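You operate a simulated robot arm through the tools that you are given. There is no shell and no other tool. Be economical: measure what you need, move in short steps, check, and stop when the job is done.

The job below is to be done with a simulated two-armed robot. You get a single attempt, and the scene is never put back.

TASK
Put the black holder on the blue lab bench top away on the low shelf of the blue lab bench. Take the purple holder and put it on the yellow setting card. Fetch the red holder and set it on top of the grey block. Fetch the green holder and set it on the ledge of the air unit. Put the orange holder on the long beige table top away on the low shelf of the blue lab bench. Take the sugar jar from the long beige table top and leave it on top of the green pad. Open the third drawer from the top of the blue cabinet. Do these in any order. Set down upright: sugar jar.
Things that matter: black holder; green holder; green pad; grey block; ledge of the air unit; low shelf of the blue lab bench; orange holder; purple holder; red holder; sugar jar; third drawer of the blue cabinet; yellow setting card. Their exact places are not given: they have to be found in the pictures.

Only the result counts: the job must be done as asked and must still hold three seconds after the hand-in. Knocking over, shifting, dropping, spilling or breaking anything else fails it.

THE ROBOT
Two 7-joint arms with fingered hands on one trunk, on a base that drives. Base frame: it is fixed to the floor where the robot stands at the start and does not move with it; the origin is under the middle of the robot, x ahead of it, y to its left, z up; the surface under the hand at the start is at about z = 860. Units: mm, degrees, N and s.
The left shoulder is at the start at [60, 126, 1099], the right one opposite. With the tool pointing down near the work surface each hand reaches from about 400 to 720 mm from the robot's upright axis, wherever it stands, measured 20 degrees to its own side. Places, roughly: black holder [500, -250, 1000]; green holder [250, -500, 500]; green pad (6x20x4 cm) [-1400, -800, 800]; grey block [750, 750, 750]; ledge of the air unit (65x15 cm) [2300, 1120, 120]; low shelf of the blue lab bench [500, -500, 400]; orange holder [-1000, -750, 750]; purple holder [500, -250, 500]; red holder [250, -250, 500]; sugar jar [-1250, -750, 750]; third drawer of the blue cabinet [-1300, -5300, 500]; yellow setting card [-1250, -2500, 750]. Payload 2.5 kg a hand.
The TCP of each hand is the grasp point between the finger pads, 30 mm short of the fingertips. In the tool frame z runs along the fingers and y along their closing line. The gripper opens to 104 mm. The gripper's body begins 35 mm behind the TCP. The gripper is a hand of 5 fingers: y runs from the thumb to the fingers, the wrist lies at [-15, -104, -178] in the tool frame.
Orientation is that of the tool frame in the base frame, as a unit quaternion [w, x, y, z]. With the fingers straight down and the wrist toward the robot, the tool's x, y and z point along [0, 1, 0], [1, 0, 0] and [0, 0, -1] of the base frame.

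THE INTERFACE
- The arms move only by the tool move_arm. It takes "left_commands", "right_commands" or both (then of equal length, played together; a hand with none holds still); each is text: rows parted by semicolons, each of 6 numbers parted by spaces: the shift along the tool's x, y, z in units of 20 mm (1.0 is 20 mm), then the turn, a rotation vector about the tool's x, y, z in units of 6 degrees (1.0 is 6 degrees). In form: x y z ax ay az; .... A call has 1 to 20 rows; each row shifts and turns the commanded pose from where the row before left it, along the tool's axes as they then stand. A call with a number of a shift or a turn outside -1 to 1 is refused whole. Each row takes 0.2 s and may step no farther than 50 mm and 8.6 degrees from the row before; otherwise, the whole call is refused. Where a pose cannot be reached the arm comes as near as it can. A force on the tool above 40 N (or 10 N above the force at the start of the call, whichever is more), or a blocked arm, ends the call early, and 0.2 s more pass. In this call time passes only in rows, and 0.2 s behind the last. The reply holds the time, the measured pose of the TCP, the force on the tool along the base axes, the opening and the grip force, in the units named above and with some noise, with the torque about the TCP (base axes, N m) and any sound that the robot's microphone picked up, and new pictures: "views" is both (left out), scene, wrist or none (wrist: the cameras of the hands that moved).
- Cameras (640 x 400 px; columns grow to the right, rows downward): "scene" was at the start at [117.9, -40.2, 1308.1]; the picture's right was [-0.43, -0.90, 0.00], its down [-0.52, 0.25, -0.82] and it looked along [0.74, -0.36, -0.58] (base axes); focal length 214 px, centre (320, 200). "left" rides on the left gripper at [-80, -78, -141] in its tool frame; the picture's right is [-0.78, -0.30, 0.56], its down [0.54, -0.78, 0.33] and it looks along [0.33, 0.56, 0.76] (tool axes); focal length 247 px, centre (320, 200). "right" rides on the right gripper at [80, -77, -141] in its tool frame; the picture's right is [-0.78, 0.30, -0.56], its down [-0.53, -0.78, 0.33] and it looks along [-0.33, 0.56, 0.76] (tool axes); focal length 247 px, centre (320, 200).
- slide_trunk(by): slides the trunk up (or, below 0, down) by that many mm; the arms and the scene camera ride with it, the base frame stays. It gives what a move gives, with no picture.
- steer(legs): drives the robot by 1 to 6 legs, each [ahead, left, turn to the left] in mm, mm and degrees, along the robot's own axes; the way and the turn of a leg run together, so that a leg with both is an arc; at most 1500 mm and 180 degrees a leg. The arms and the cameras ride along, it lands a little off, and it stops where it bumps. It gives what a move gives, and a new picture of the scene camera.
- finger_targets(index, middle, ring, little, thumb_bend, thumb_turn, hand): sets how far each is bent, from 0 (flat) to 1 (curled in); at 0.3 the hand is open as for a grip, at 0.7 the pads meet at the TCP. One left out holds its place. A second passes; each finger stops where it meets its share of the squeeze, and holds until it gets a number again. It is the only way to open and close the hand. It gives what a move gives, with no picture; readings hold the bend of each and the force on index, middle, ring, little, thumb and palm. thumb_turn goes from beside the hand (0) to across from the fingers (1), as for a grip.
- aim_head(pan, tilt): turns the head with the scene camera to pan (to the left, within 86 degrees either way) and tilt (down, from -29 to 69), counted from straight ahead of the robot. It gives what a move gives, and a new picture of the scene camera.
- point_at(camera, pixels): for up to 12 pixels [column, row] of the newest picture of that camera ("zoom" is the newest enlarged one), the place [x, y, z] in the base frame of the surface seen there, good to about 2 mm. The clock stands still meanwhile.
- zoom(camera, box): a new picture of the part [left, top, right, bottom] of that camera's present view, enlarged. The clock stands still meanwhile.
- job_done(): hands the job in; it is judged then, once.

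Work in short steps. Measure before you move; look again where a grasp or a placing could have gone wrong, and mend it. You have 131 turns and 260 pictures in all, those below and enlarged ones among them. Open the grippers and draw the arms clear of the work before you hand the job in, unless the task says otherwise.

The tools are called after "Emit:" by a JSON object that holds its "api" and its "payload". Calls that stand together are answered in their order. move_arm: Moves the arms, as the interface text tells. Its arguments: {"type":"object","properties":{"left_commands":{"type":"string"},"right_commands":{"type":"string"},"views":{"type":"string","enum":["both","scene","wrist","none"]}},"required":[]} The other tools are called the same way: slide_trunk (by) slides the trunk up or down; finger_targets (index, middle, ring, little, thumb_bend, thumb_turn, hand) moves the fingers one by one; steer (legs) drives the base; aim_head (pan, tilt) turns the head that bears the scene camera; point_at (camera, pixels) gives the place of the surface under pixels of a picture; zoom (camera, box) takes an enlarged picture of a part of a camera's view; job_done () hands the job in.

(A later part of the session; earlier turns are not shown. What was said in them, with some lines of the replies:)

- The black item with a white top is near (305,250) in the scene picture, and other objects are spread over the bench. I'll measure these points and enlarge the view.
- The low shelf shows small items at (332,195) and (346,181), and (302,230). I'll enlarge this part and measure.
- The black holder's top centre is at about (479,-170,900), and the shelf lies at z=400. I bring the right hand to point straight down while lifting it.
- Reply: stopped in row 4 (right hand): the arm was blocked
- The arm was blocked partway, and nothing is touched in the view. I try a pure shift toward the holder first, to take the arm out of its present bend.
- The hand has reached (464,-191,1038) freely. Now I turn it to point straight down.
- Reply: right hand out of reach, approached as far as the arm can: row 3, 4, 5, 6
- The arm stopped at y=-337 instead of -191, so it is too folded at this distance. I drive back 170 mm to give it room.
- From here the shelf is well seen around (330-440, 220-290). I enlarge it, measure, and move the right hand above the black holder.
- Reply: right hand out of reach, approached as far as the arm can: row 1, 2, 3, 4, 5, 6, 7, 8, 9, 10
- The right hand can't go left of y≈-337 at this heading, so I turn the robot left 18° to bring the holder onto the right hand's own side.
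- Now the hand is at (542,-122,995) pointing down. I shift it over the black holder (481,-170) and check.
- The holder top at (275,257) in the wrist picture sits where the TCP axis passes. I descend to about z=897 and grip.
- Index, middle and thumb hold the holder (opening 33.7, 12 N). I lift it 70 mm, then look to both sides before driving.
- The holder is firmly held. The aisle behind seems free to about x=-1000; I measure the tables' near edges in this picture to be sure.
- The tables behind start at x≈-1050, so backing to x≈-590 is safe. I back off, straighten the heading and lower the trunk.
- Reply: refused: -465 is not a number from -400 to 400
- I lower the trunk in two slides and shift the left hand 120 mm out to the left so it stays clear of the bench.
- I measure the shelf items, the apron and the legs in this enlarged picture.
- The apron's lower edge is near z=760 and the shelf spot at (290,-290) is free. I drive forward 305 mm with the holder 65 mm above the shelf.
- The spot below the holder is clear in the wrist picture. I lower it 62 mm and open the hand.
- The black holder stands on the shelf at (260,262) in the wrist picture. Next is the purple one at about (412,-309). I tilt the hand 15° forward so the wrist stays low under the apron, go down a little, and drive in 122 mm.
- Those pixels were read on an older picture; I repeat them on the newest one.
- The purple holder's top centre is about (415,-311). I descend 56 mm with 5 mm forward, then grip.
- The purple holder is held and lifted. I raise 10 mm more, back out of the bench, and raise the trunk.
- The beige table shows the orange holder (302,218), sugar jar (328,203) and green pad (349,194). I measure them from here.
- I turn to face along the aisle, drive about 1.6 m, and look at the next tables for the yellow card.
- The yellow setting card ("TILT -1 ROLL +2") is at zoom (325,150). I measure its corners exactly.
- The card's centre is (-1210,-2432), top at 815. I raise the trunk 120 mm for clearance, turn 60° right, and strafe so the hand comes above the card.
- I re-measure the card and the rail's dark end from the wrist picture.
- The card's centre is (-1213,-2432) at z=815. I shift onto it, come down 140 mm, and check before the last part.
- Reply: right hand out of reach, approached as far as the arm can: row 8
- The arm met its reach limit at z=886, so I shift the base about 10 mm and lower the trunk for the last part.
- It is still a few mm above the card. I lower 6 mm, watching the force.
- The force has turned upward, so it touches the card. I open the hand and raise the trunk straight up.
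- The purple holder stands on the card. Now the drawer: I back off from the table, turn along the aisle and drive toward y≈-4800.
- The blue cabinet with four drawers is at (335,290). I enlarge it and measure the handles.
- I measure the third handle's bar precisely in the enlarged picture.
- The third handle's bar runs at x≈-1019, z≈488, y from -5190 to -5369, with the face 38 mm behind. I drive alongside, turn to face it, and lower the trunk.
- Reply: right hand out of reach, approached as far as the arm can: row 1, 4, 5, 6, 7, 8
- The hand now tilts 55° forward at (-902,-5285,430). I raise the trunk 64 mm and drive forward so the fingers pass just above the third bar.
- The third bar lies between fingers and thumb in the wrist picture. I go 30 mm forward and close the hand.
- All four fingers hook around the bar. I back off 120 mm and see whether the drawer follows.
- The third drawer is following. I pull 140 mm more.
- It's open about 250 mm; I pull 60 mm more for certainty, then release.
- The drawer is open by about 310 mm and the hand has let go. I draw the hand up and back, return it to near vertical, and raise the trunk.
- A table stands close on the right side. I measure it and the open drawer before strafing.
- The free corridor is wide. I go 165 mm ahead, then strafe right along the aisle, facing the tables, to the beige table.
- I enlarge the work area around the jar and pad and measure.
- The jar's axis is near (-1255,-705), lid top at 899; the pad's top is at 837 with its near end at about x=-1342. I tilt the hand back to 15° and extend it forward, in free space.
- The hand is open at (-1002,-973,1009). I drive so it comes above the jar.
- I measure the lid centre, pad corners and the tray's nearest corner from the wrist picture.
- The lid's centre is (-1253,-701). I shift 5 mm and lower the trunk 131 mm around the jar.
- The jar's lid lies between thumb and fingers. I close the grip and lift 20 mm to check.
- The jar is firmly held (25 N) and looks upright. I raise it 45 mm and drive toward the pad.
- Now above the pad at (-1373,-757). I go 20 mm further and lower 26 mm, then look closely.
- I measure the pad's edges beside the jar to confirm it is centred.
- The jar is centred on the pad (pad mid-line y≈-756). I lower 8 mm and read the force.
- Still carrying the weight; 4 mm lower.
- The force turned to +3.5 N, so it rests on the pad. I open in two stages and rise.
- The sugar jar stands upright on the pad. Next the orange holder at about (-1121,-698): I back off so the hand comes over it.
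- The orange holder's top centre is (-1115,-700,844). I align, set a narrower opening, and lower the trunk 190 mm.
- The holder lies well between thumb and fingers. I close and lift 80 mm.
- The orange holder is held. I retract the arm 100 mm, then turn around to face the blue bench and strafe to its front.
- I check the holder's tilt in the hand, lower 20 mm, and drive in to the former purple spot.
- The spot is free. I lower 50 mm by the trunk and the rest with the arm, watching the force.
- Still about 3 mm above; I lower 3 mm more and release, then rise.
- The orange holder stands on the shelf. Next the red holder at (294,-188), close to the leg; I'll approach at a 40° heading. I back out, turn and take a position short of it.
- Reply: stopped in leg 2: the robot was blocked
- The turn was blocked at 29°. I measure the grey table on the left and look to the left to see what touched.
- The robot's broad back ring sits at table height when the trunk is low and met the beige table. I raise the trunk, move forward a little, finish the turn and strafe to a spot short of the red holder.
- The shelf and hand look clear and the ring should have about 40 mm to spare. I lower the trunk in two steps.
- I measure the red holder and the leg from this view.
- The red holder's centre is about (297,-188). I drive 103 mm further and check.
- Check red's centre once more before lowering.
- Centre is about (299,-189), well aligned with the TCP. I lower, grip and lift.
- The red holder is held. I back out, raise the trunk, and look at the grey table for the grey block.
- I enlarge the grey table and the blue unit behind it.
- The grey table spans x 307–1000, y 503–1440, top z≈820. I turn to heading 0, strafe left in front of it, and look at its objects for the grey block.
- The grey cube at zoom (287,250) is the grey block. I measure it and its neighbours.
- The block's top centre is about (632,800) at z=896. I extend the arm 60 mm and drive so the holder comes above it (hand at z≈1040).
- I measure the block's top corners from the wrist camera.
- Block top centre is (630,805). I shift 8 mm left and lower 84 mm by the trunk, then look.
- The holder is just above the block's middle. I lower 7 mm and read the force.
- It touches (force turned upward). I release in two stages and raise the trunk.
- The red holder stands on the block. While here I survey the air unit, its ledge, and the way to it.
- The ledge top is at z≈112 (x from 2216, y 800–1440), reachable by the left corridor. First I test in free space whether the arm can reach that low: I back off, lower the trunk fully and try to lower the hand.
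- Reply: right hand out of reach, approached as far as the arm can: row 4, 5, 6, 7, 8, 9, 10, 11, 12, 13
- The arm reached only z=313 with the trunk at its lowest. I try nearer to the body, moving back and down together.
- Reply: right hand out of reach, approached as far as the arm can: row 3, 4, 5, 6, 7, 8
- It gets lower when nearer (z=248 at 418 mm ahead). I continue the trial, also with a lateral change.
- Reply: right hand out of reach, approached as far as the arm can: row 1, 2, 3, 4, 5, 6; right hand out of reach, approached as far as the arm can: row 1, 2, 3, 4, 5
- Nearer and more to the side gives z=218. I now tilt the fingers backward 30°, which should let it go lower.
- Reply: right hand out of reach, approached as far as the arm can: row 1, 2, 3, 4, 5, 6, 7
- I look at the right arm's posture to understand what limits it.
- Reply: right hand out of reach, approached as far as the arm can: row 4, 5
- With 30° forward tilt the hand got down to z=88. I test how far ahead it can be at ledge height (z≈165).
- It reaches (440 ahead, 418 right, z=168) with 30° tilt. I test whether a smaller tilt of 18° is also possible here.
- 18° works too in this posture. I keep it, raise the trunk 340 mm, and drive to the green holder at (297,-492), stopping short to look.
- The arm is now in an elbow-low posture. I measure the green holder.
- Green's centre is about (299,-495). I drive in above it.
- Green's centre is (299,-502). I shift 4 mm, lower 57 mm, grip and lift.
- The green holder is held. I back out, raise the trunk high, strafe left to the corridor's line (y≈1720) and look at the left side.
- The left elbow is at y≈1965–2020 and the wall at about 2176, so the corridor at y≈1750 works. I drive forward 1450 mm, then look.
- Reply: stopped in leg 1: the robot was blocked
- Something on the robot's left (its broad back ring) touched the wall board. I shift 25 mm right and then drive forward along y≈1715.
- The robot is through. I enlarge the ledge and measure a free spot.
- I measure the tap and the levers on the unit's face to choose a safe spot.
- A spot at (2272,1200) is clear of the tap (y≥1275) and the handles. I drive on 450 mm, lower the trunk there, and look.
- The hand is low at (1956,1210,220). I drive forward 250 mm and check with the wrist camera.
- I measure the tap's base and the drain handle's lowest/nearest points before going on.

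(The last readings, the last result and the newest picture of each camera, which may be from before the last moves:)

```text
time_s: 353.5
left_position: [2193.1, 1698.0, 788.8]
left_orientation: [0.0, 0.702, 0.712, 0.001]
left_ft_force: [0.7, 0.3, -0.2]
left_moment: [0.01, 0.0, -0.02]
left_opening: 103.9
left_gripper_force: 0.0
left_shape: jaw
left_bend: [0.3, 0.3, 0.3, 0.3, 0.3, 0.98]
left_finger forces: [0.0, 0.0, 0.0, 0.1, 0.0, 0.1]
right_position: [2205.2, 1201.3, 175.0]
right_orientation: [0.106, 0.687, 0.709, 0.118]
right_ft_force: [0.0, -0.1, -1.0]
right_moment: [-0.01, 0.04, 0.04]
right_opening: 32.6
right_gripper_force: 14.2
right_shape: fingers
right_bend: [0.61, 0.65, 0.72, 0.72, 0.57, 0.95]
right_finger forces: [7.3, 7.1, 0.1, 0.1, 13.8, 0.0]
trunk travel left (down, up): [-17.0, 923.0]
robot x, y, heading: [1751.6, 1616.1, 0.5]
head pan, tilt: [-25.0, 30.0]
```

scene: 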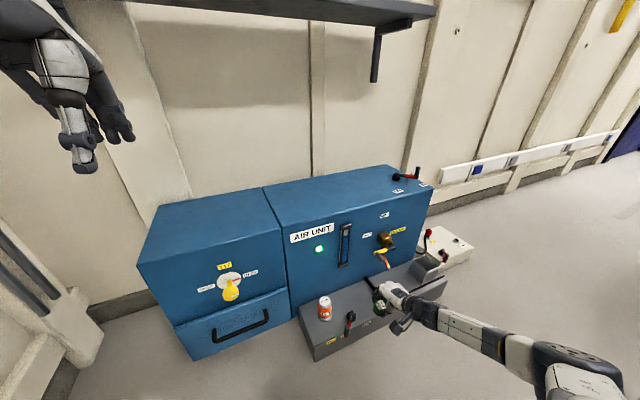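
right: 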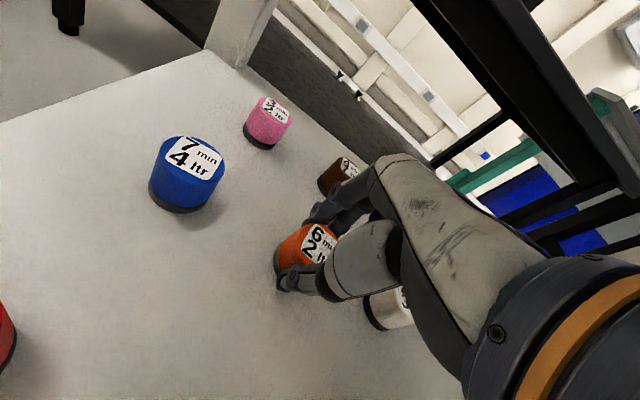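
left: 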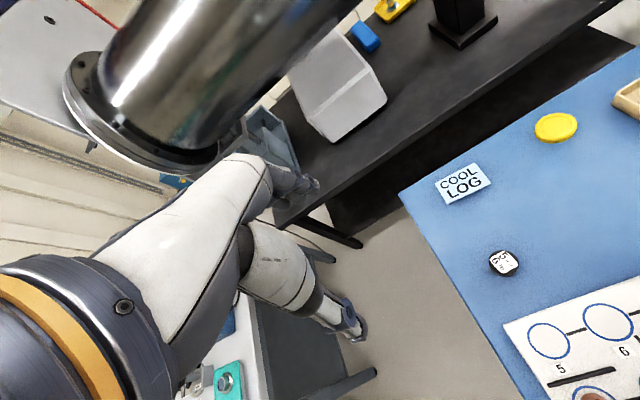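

The way is clear: tap disc at y≥1259, drain handle at (2268,1162,334) above and beside the hand. I go forward 50 mm at this height.

Emit:
{"api": "steer", "payload": {"legs": [[52, 0, 0]]}}

Emit:
{"api": "zoom", "payload": {"camera": "right", "box": [0, 0, 640, 400]}}

```text
time_s: 354.4
left_position: [2244.9, 1697.4, 788.0]
left_orientation: [0.001, 0.703, 0.711, 0.001]
left_ft_force: [-0.3, -0.2, 0.6]
left_moment: [-0.03, 0.04, 0.02]
left_opening: 103.8
left_gripper_force: 0.1
left_shape: jaw
left_bend: [0.3, 0.3, 0.3, 0.3, 0.3, 0.98]
left_finger forces: [0.0, 0.0, 0.0, 0.1, 0.1, 0.1]
right_position: [2256.0, 1201.2, 175.2]
right_orientation: [0.106, 0.688, 0.708, 0.118]
right_ft_force: [0.5, -0.1, -1.6]
right_moment: [0.02, 0.01, 0.0]
right_opening: 32.6
right_gripper_force: 13.5
right_shape: fingers
right_bend: [0.61, 0.65, 0.72, 0.72, 0.57, 0.95]
right_finger forces: [7.3, 7.2, 0.0, 0.0, 13.8, 0.0]
trunk travel left (down, up): [-17.0, 923.0]
robot x, y, heading: [1807.1, 1614.6, 0.4]
head pan, tilt: [-25.0, 30.0]
```

scene: 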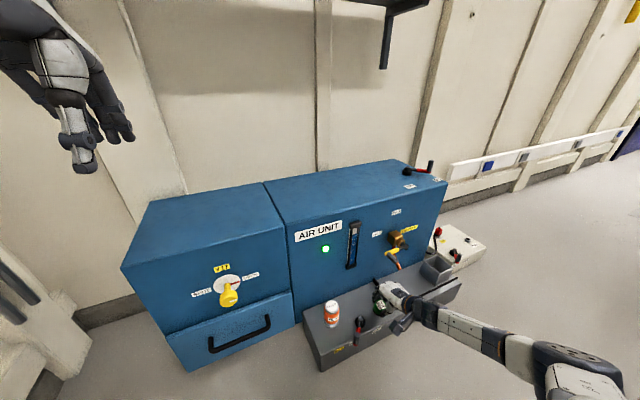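

```text
1.00 times, centred on (320, 200) of right (not enlarged: the box is as wide or as high as the picture)
```

zoom: 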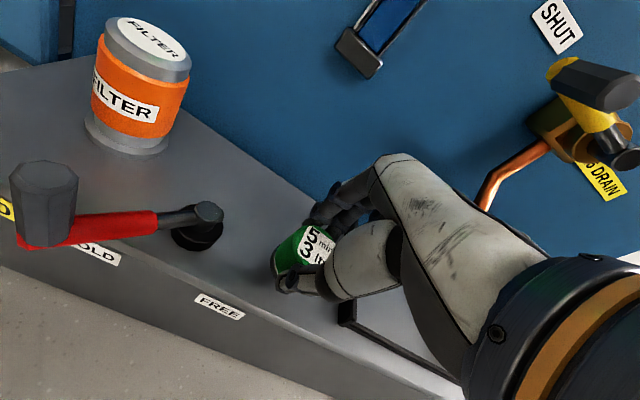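

The holder is above the free part of the ledge. I lower 12 mm by the trunk and finish with the arm.

Emit:
{"api": "slide_trunk", "payload": {"by": -12}}

Emit:
{"api": "slide_trunk", "payload": {"by": -3}}

Emit:
{"api": "zoom", "payload": {"camera": "scene", "box": [320, 250, 460, 350]}}

```text
time_s: 355.0
left_position: [2245.1, 1697.8, 776.8]
left_orientation: [0.001, 0.703, 0.711, 0.001]
left_ft_force: [-0.7, -0.1, 0.2]
left_moment: [0.01, 0.02, 0.0]
left_opening: 103.9
left_gripper_force: 0.1
left_shape: jaw
left_bend: [0.3, 0.3, 0.3, 0.3, 0.3, 0.98]
left_finger forces: [0.0, 0.0, 0.1, 0.0, 0.0, 0.0]
right_position: [2255.8, 1201.7, 163.3]
right_orientation: [0.105, 0.688, 0.708, 0.118]
right_ft_force: [0.2, -0.6, -1.0]
right_moment: [-0.02, 0.03, 0.01]
right_opening: 32.4
right_gripper_force: 14.4
right_shape: fingers
right_bend: [0.61, 0.65, 0.72, 0.72, 0.57, 0.95]
right_finger forces: [7.3, 7.1, 0.0, 0.0, 13.8, 0.0]
trunk travel left (down, up): [-5.0, 935.0]
robot x, y, heading: [1806.4, 1614.8, 0.7]
head pan, tilt: [-25.0, 30.0]
```

```text
time_s: 355.5
left_position: [2244.1, 1697.8, 773.1]
left_orientation: [0.001, 0.703, 0.711, 0.001]
left_ft_force: [-0.2, -0.1, 0.6]
left_moment: [-0.01, 0.01, -0.02]
left_opening: 104.0
left_gripper_force: 0.1
left_shape: jaw
left_bend: [0.3, 0.3, 0.3, 0.3, 0.3, 0.98]
left_finger forces: [0.0, 0.0, 0.0, 0.0, 0.1, 0.0]
right_position: [2255.8, 1201.4, 161.1]
right_orientation: [0.107, 0.688, 0.708, 0.118]
right_ft_force: [-0.3, 0.5, 6.4]
right_moment: [0.04, 0.12, 0.02]
right_opening: 32.4
right_gripper_force: 14.9
right_shape: fingers
right_bend: [0.61, 0.64, 0.72, 0.72, 0.57, 0.95]
right_finger forces: [7.9, 7.6, 0.0, 0.1, 14.6, 0.0]
trunk travel left (down, up): [-2.0, 938.0]
robot x, y, heading: [1808.5, 1616.2, 0.3]
head pan, tilt: [-25.0, 30.0]
```

```text
4.00 times, centred on (390, 300) of scene
```

zoom: 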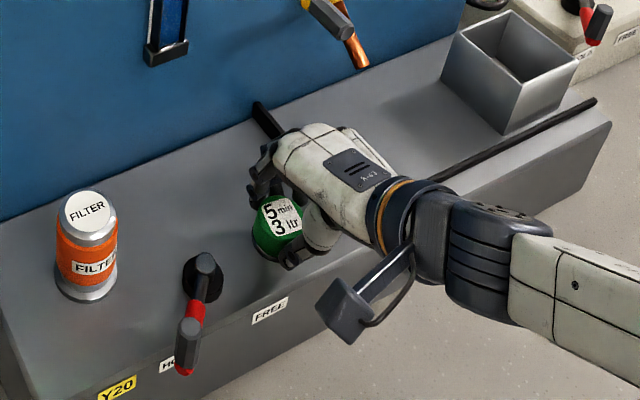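

Contact at 6.4 N: it rests on the ledge. I open in two stages and rise straight up.

Emit:
{"api": "finger_targets", "payload": {"hand": "right", "index": 0.55, "middle": 0.55, "ring": 0.55, "little": 0.55, "thumb_bend": 0.5}}

Emit:
{"api": "finger_targets", "payload": {"hand": "right", "index": 0.42, "middle": 0.42, "ring": 0.42, "little": 0.42, "thumb_bend": 0.42}}

Emit:
{"api": "slide_trunk", "payload": {"by": 65}}

Emit:
{"api": "zoom", "payload": {"camera": "right", "box": [0, 0, 640, 400]}}

```text
time_s: 356.5
left_position: [2244.6, 1698.0, 774.0]
left_orientation: [0.001, 0.703, 0.711, 0.0]
left_ft_force: [-0.4, 0.1, 0.1]
left_moment: [0.0, -0.01, -0.03]
left_opening: 103.8
left_gripper_force: 0.0
left_shape: jaw
left_bend: [0.3, 0.3, 0.3, 0.3, 0.3, 0.98]
left_finger forces: [0.1, 0.0, 0.0, 0.0, 0.1, 0.0]
right_position: [2255.1, 1201.5, 161.7]
right_orientation: [0.105, 0.688, 0.708, 0.117]
right_ft_force: [-0.5, -0.5, 0.9]
right_moment: [0.04, -0.01, 0.02]
right_opening: 45.2
right_gripper_force: 0.0
right_shape: fingers
right_bend: [0.55, 0.55, 0.55, 0.55, 0.5, 0.97]
right_finger forces: [0.1, 0.0, 0.0, 0.1, 0.1, 0.1]
trunk travel left (down, up): [-2.0, 938.0]
robot x, y, heading: [1803.6, 1618.2, 0.3]
head pan, tilt: [-25.0, 30.0]
```

```text
time_s: 357.5
left_position: [2245.5, 1697.3, 773.4]
left_orientation: [0.001, 0.703, 0.711, 0.001]
left_ft_force: [-0.1, -0.4, -0.4]
left_moment: [-0.02, -0.05, 0.0]
left_opening: 103.6
left_gripper_force: 0.0
left_shape: jaw
left_bend: [0.3, 0.3, 0.3, 0.3, 0.3, 0.98]
left_finger forces: [0.1, 0.0, 0.0, 0.0, 0.0, 0.0]
right_position: [2255.1, 1201.0, 160.9]
right_orientation: [0.106, 0.688, 0.708, 0.117]
right_ft_force: [-0.4, -0.7, -0.5]
right_moment: [0.02, 0.02, -0.01]
right_opening: 72.3
right_gripper_force: 0.1
right_shape: fingers
right_bend: [0.42, 0.42, 0.42, 0.42, 0.42, 0.97]
right_finger forces: [0.0, 0.1, 0.0, 0.0, 0.0, 0.0]
trunk travel left (down, up): [-2.0, 938.0]
robot x, y, heading: [1803.0, 1619.5, 0.5]
head pan, tilt: [-25.0, 30.0]
```

```text
time_s: 358.6
left_position: [2243.8, 1698.2, 839.2]
left_orientation: [0.001, 0.703, 0.711, 0.0]
left_ft_force: [0.7, 0.1, 0.2]
left_moment: [-0.01, -0.03, -0.02]
left_opening: 103.8
left_gripper_force: 0.0
left_shape: jaw
left_bend: [0.3, 0.3, 0.3, 0.3, 0.3, 0.98]
left_finger forces: [0.0, 0.0, 0.0, 0.1, 0.1, 0.0]
right_position: [2255.6, 1201.3, 226.4]
right_orientation: [0.106, 0.688, 0.708, 0.117]
right_ft_force: [-0.8, 0.4, 0.4]
right_moment: [-0.01, 0.02, 0.0]
right_opening: 72.3
right_gripper_force: 0.2
right_shape: fingers
right_bend: [0.42, 0.42, 0.42, 0.42, 0.42, 0.97]
right_finger forces: [0.0, 0.0, 0.0, 0.0, 0.1, 0.0]
trunk travel left (down, up): [-67.0, 873.0]
robot x, y, heading: [1805.0, 1613.6, 0.6]
head pan, tilt: [-25.0, 30.0]
```

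```text
1.00 times, centred on (320, 200) of right (not enlarged: the box is as wide or as high as the picture)
```

zoom: 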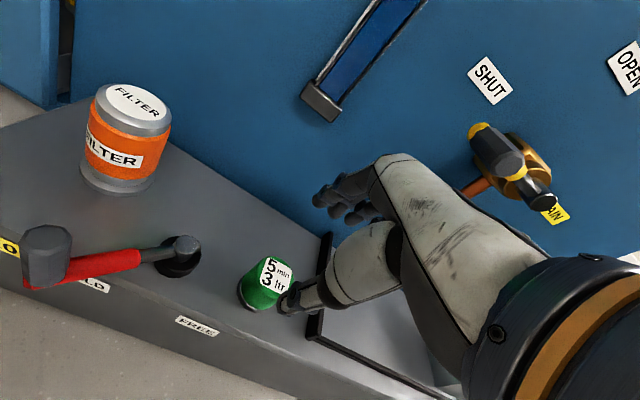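

The green holder stands on the ledge. I back the robot away from it and take a final look.

Emit:
{"api": "steer", "payload": {"legs": [[-250, 0, 0]]}}

Emit:
{"api": "zoom", "payload": {"camera": "scene", "box": [220, 180, 440, 320]}}

```text
time_s: 360.4
left_position: [1997.5, 1695.8, 839.2]
left_orientation: [0.0, 0.705, 0.71, 0.001]
left_ft_force: [-0.1, -0.3, 0.4]
left_moment: [0.02, 0.0, -0.01]
left_opening: 103.9
left_gripper_force: 0.1
left_shape: jaw
left_bend: [0.3, 0.3, 0.3, 0.3, 0.3, 0.98]
left_finger forces: [0.0, 0.0, 0.1, 0.0, 0.0, 0.0]
right_position: [2006.1, 1198.7, 226.0]
right_orientation: [0.105, 0.689, 0.707, 0.116]
right_ft_force: [-1.0, -0.1, 0.0]
right_moment: [0.01, 0.0, -0.03]
right_opening: 72.5
right_gripper_force: 0.0
right_shape: fingers
right_bend: [0.42, 0.42, 0.42, 0.42, 0.42, 0.97]
right_finger forces: [0.0, 0.0, 0.1, 0.1, 0.0, 0.0]
trunk travel left (down, up): [-67.0, 873.0]
robot x, y, heading: [1555.8, 1615.0, 0.2]
head pan, tilt: [-25.0, 30.0]
```

scene: 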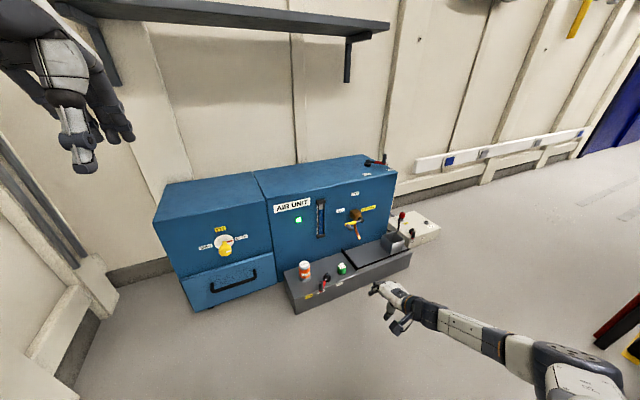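

```text
2.86 times, centred on (330, 250) of scene
```

zoom: 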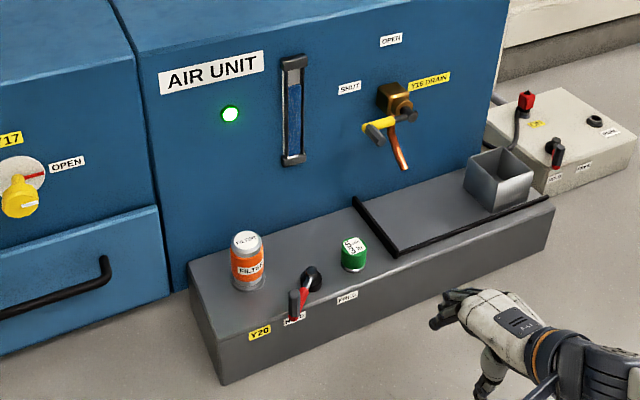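

All seven placings are done, the hands are open and the arms are clear, so I hand the job in.

Emit:
{"api": "job_done", "payload": {}}

```text
The job is handed in.
```

I did all seven tasks and handed the job in; I don't have the verdict.

- **Black holder:** on the low shelf of the blue lab bench.
- **Orange holder:** on the same shelf, where the purple one stood.
- **Purple holder:** on the yellow setting card.
- **Red holder:** on top of the grey block.
- **Green holder:** on the ledge of the air unit.
- **Sugar jar:** upright on the green pad.
- **Third drawer of the blue cabinet:** open by about 310 mm.

The robot bumped something twice while driving. The first time it was probably the beige table, after the jar was on the pad, and I did not look at the jar again. The second was probably the wall board beside the corridor. I saw nothing shifted or knocked over in the pictures I took afterwards.
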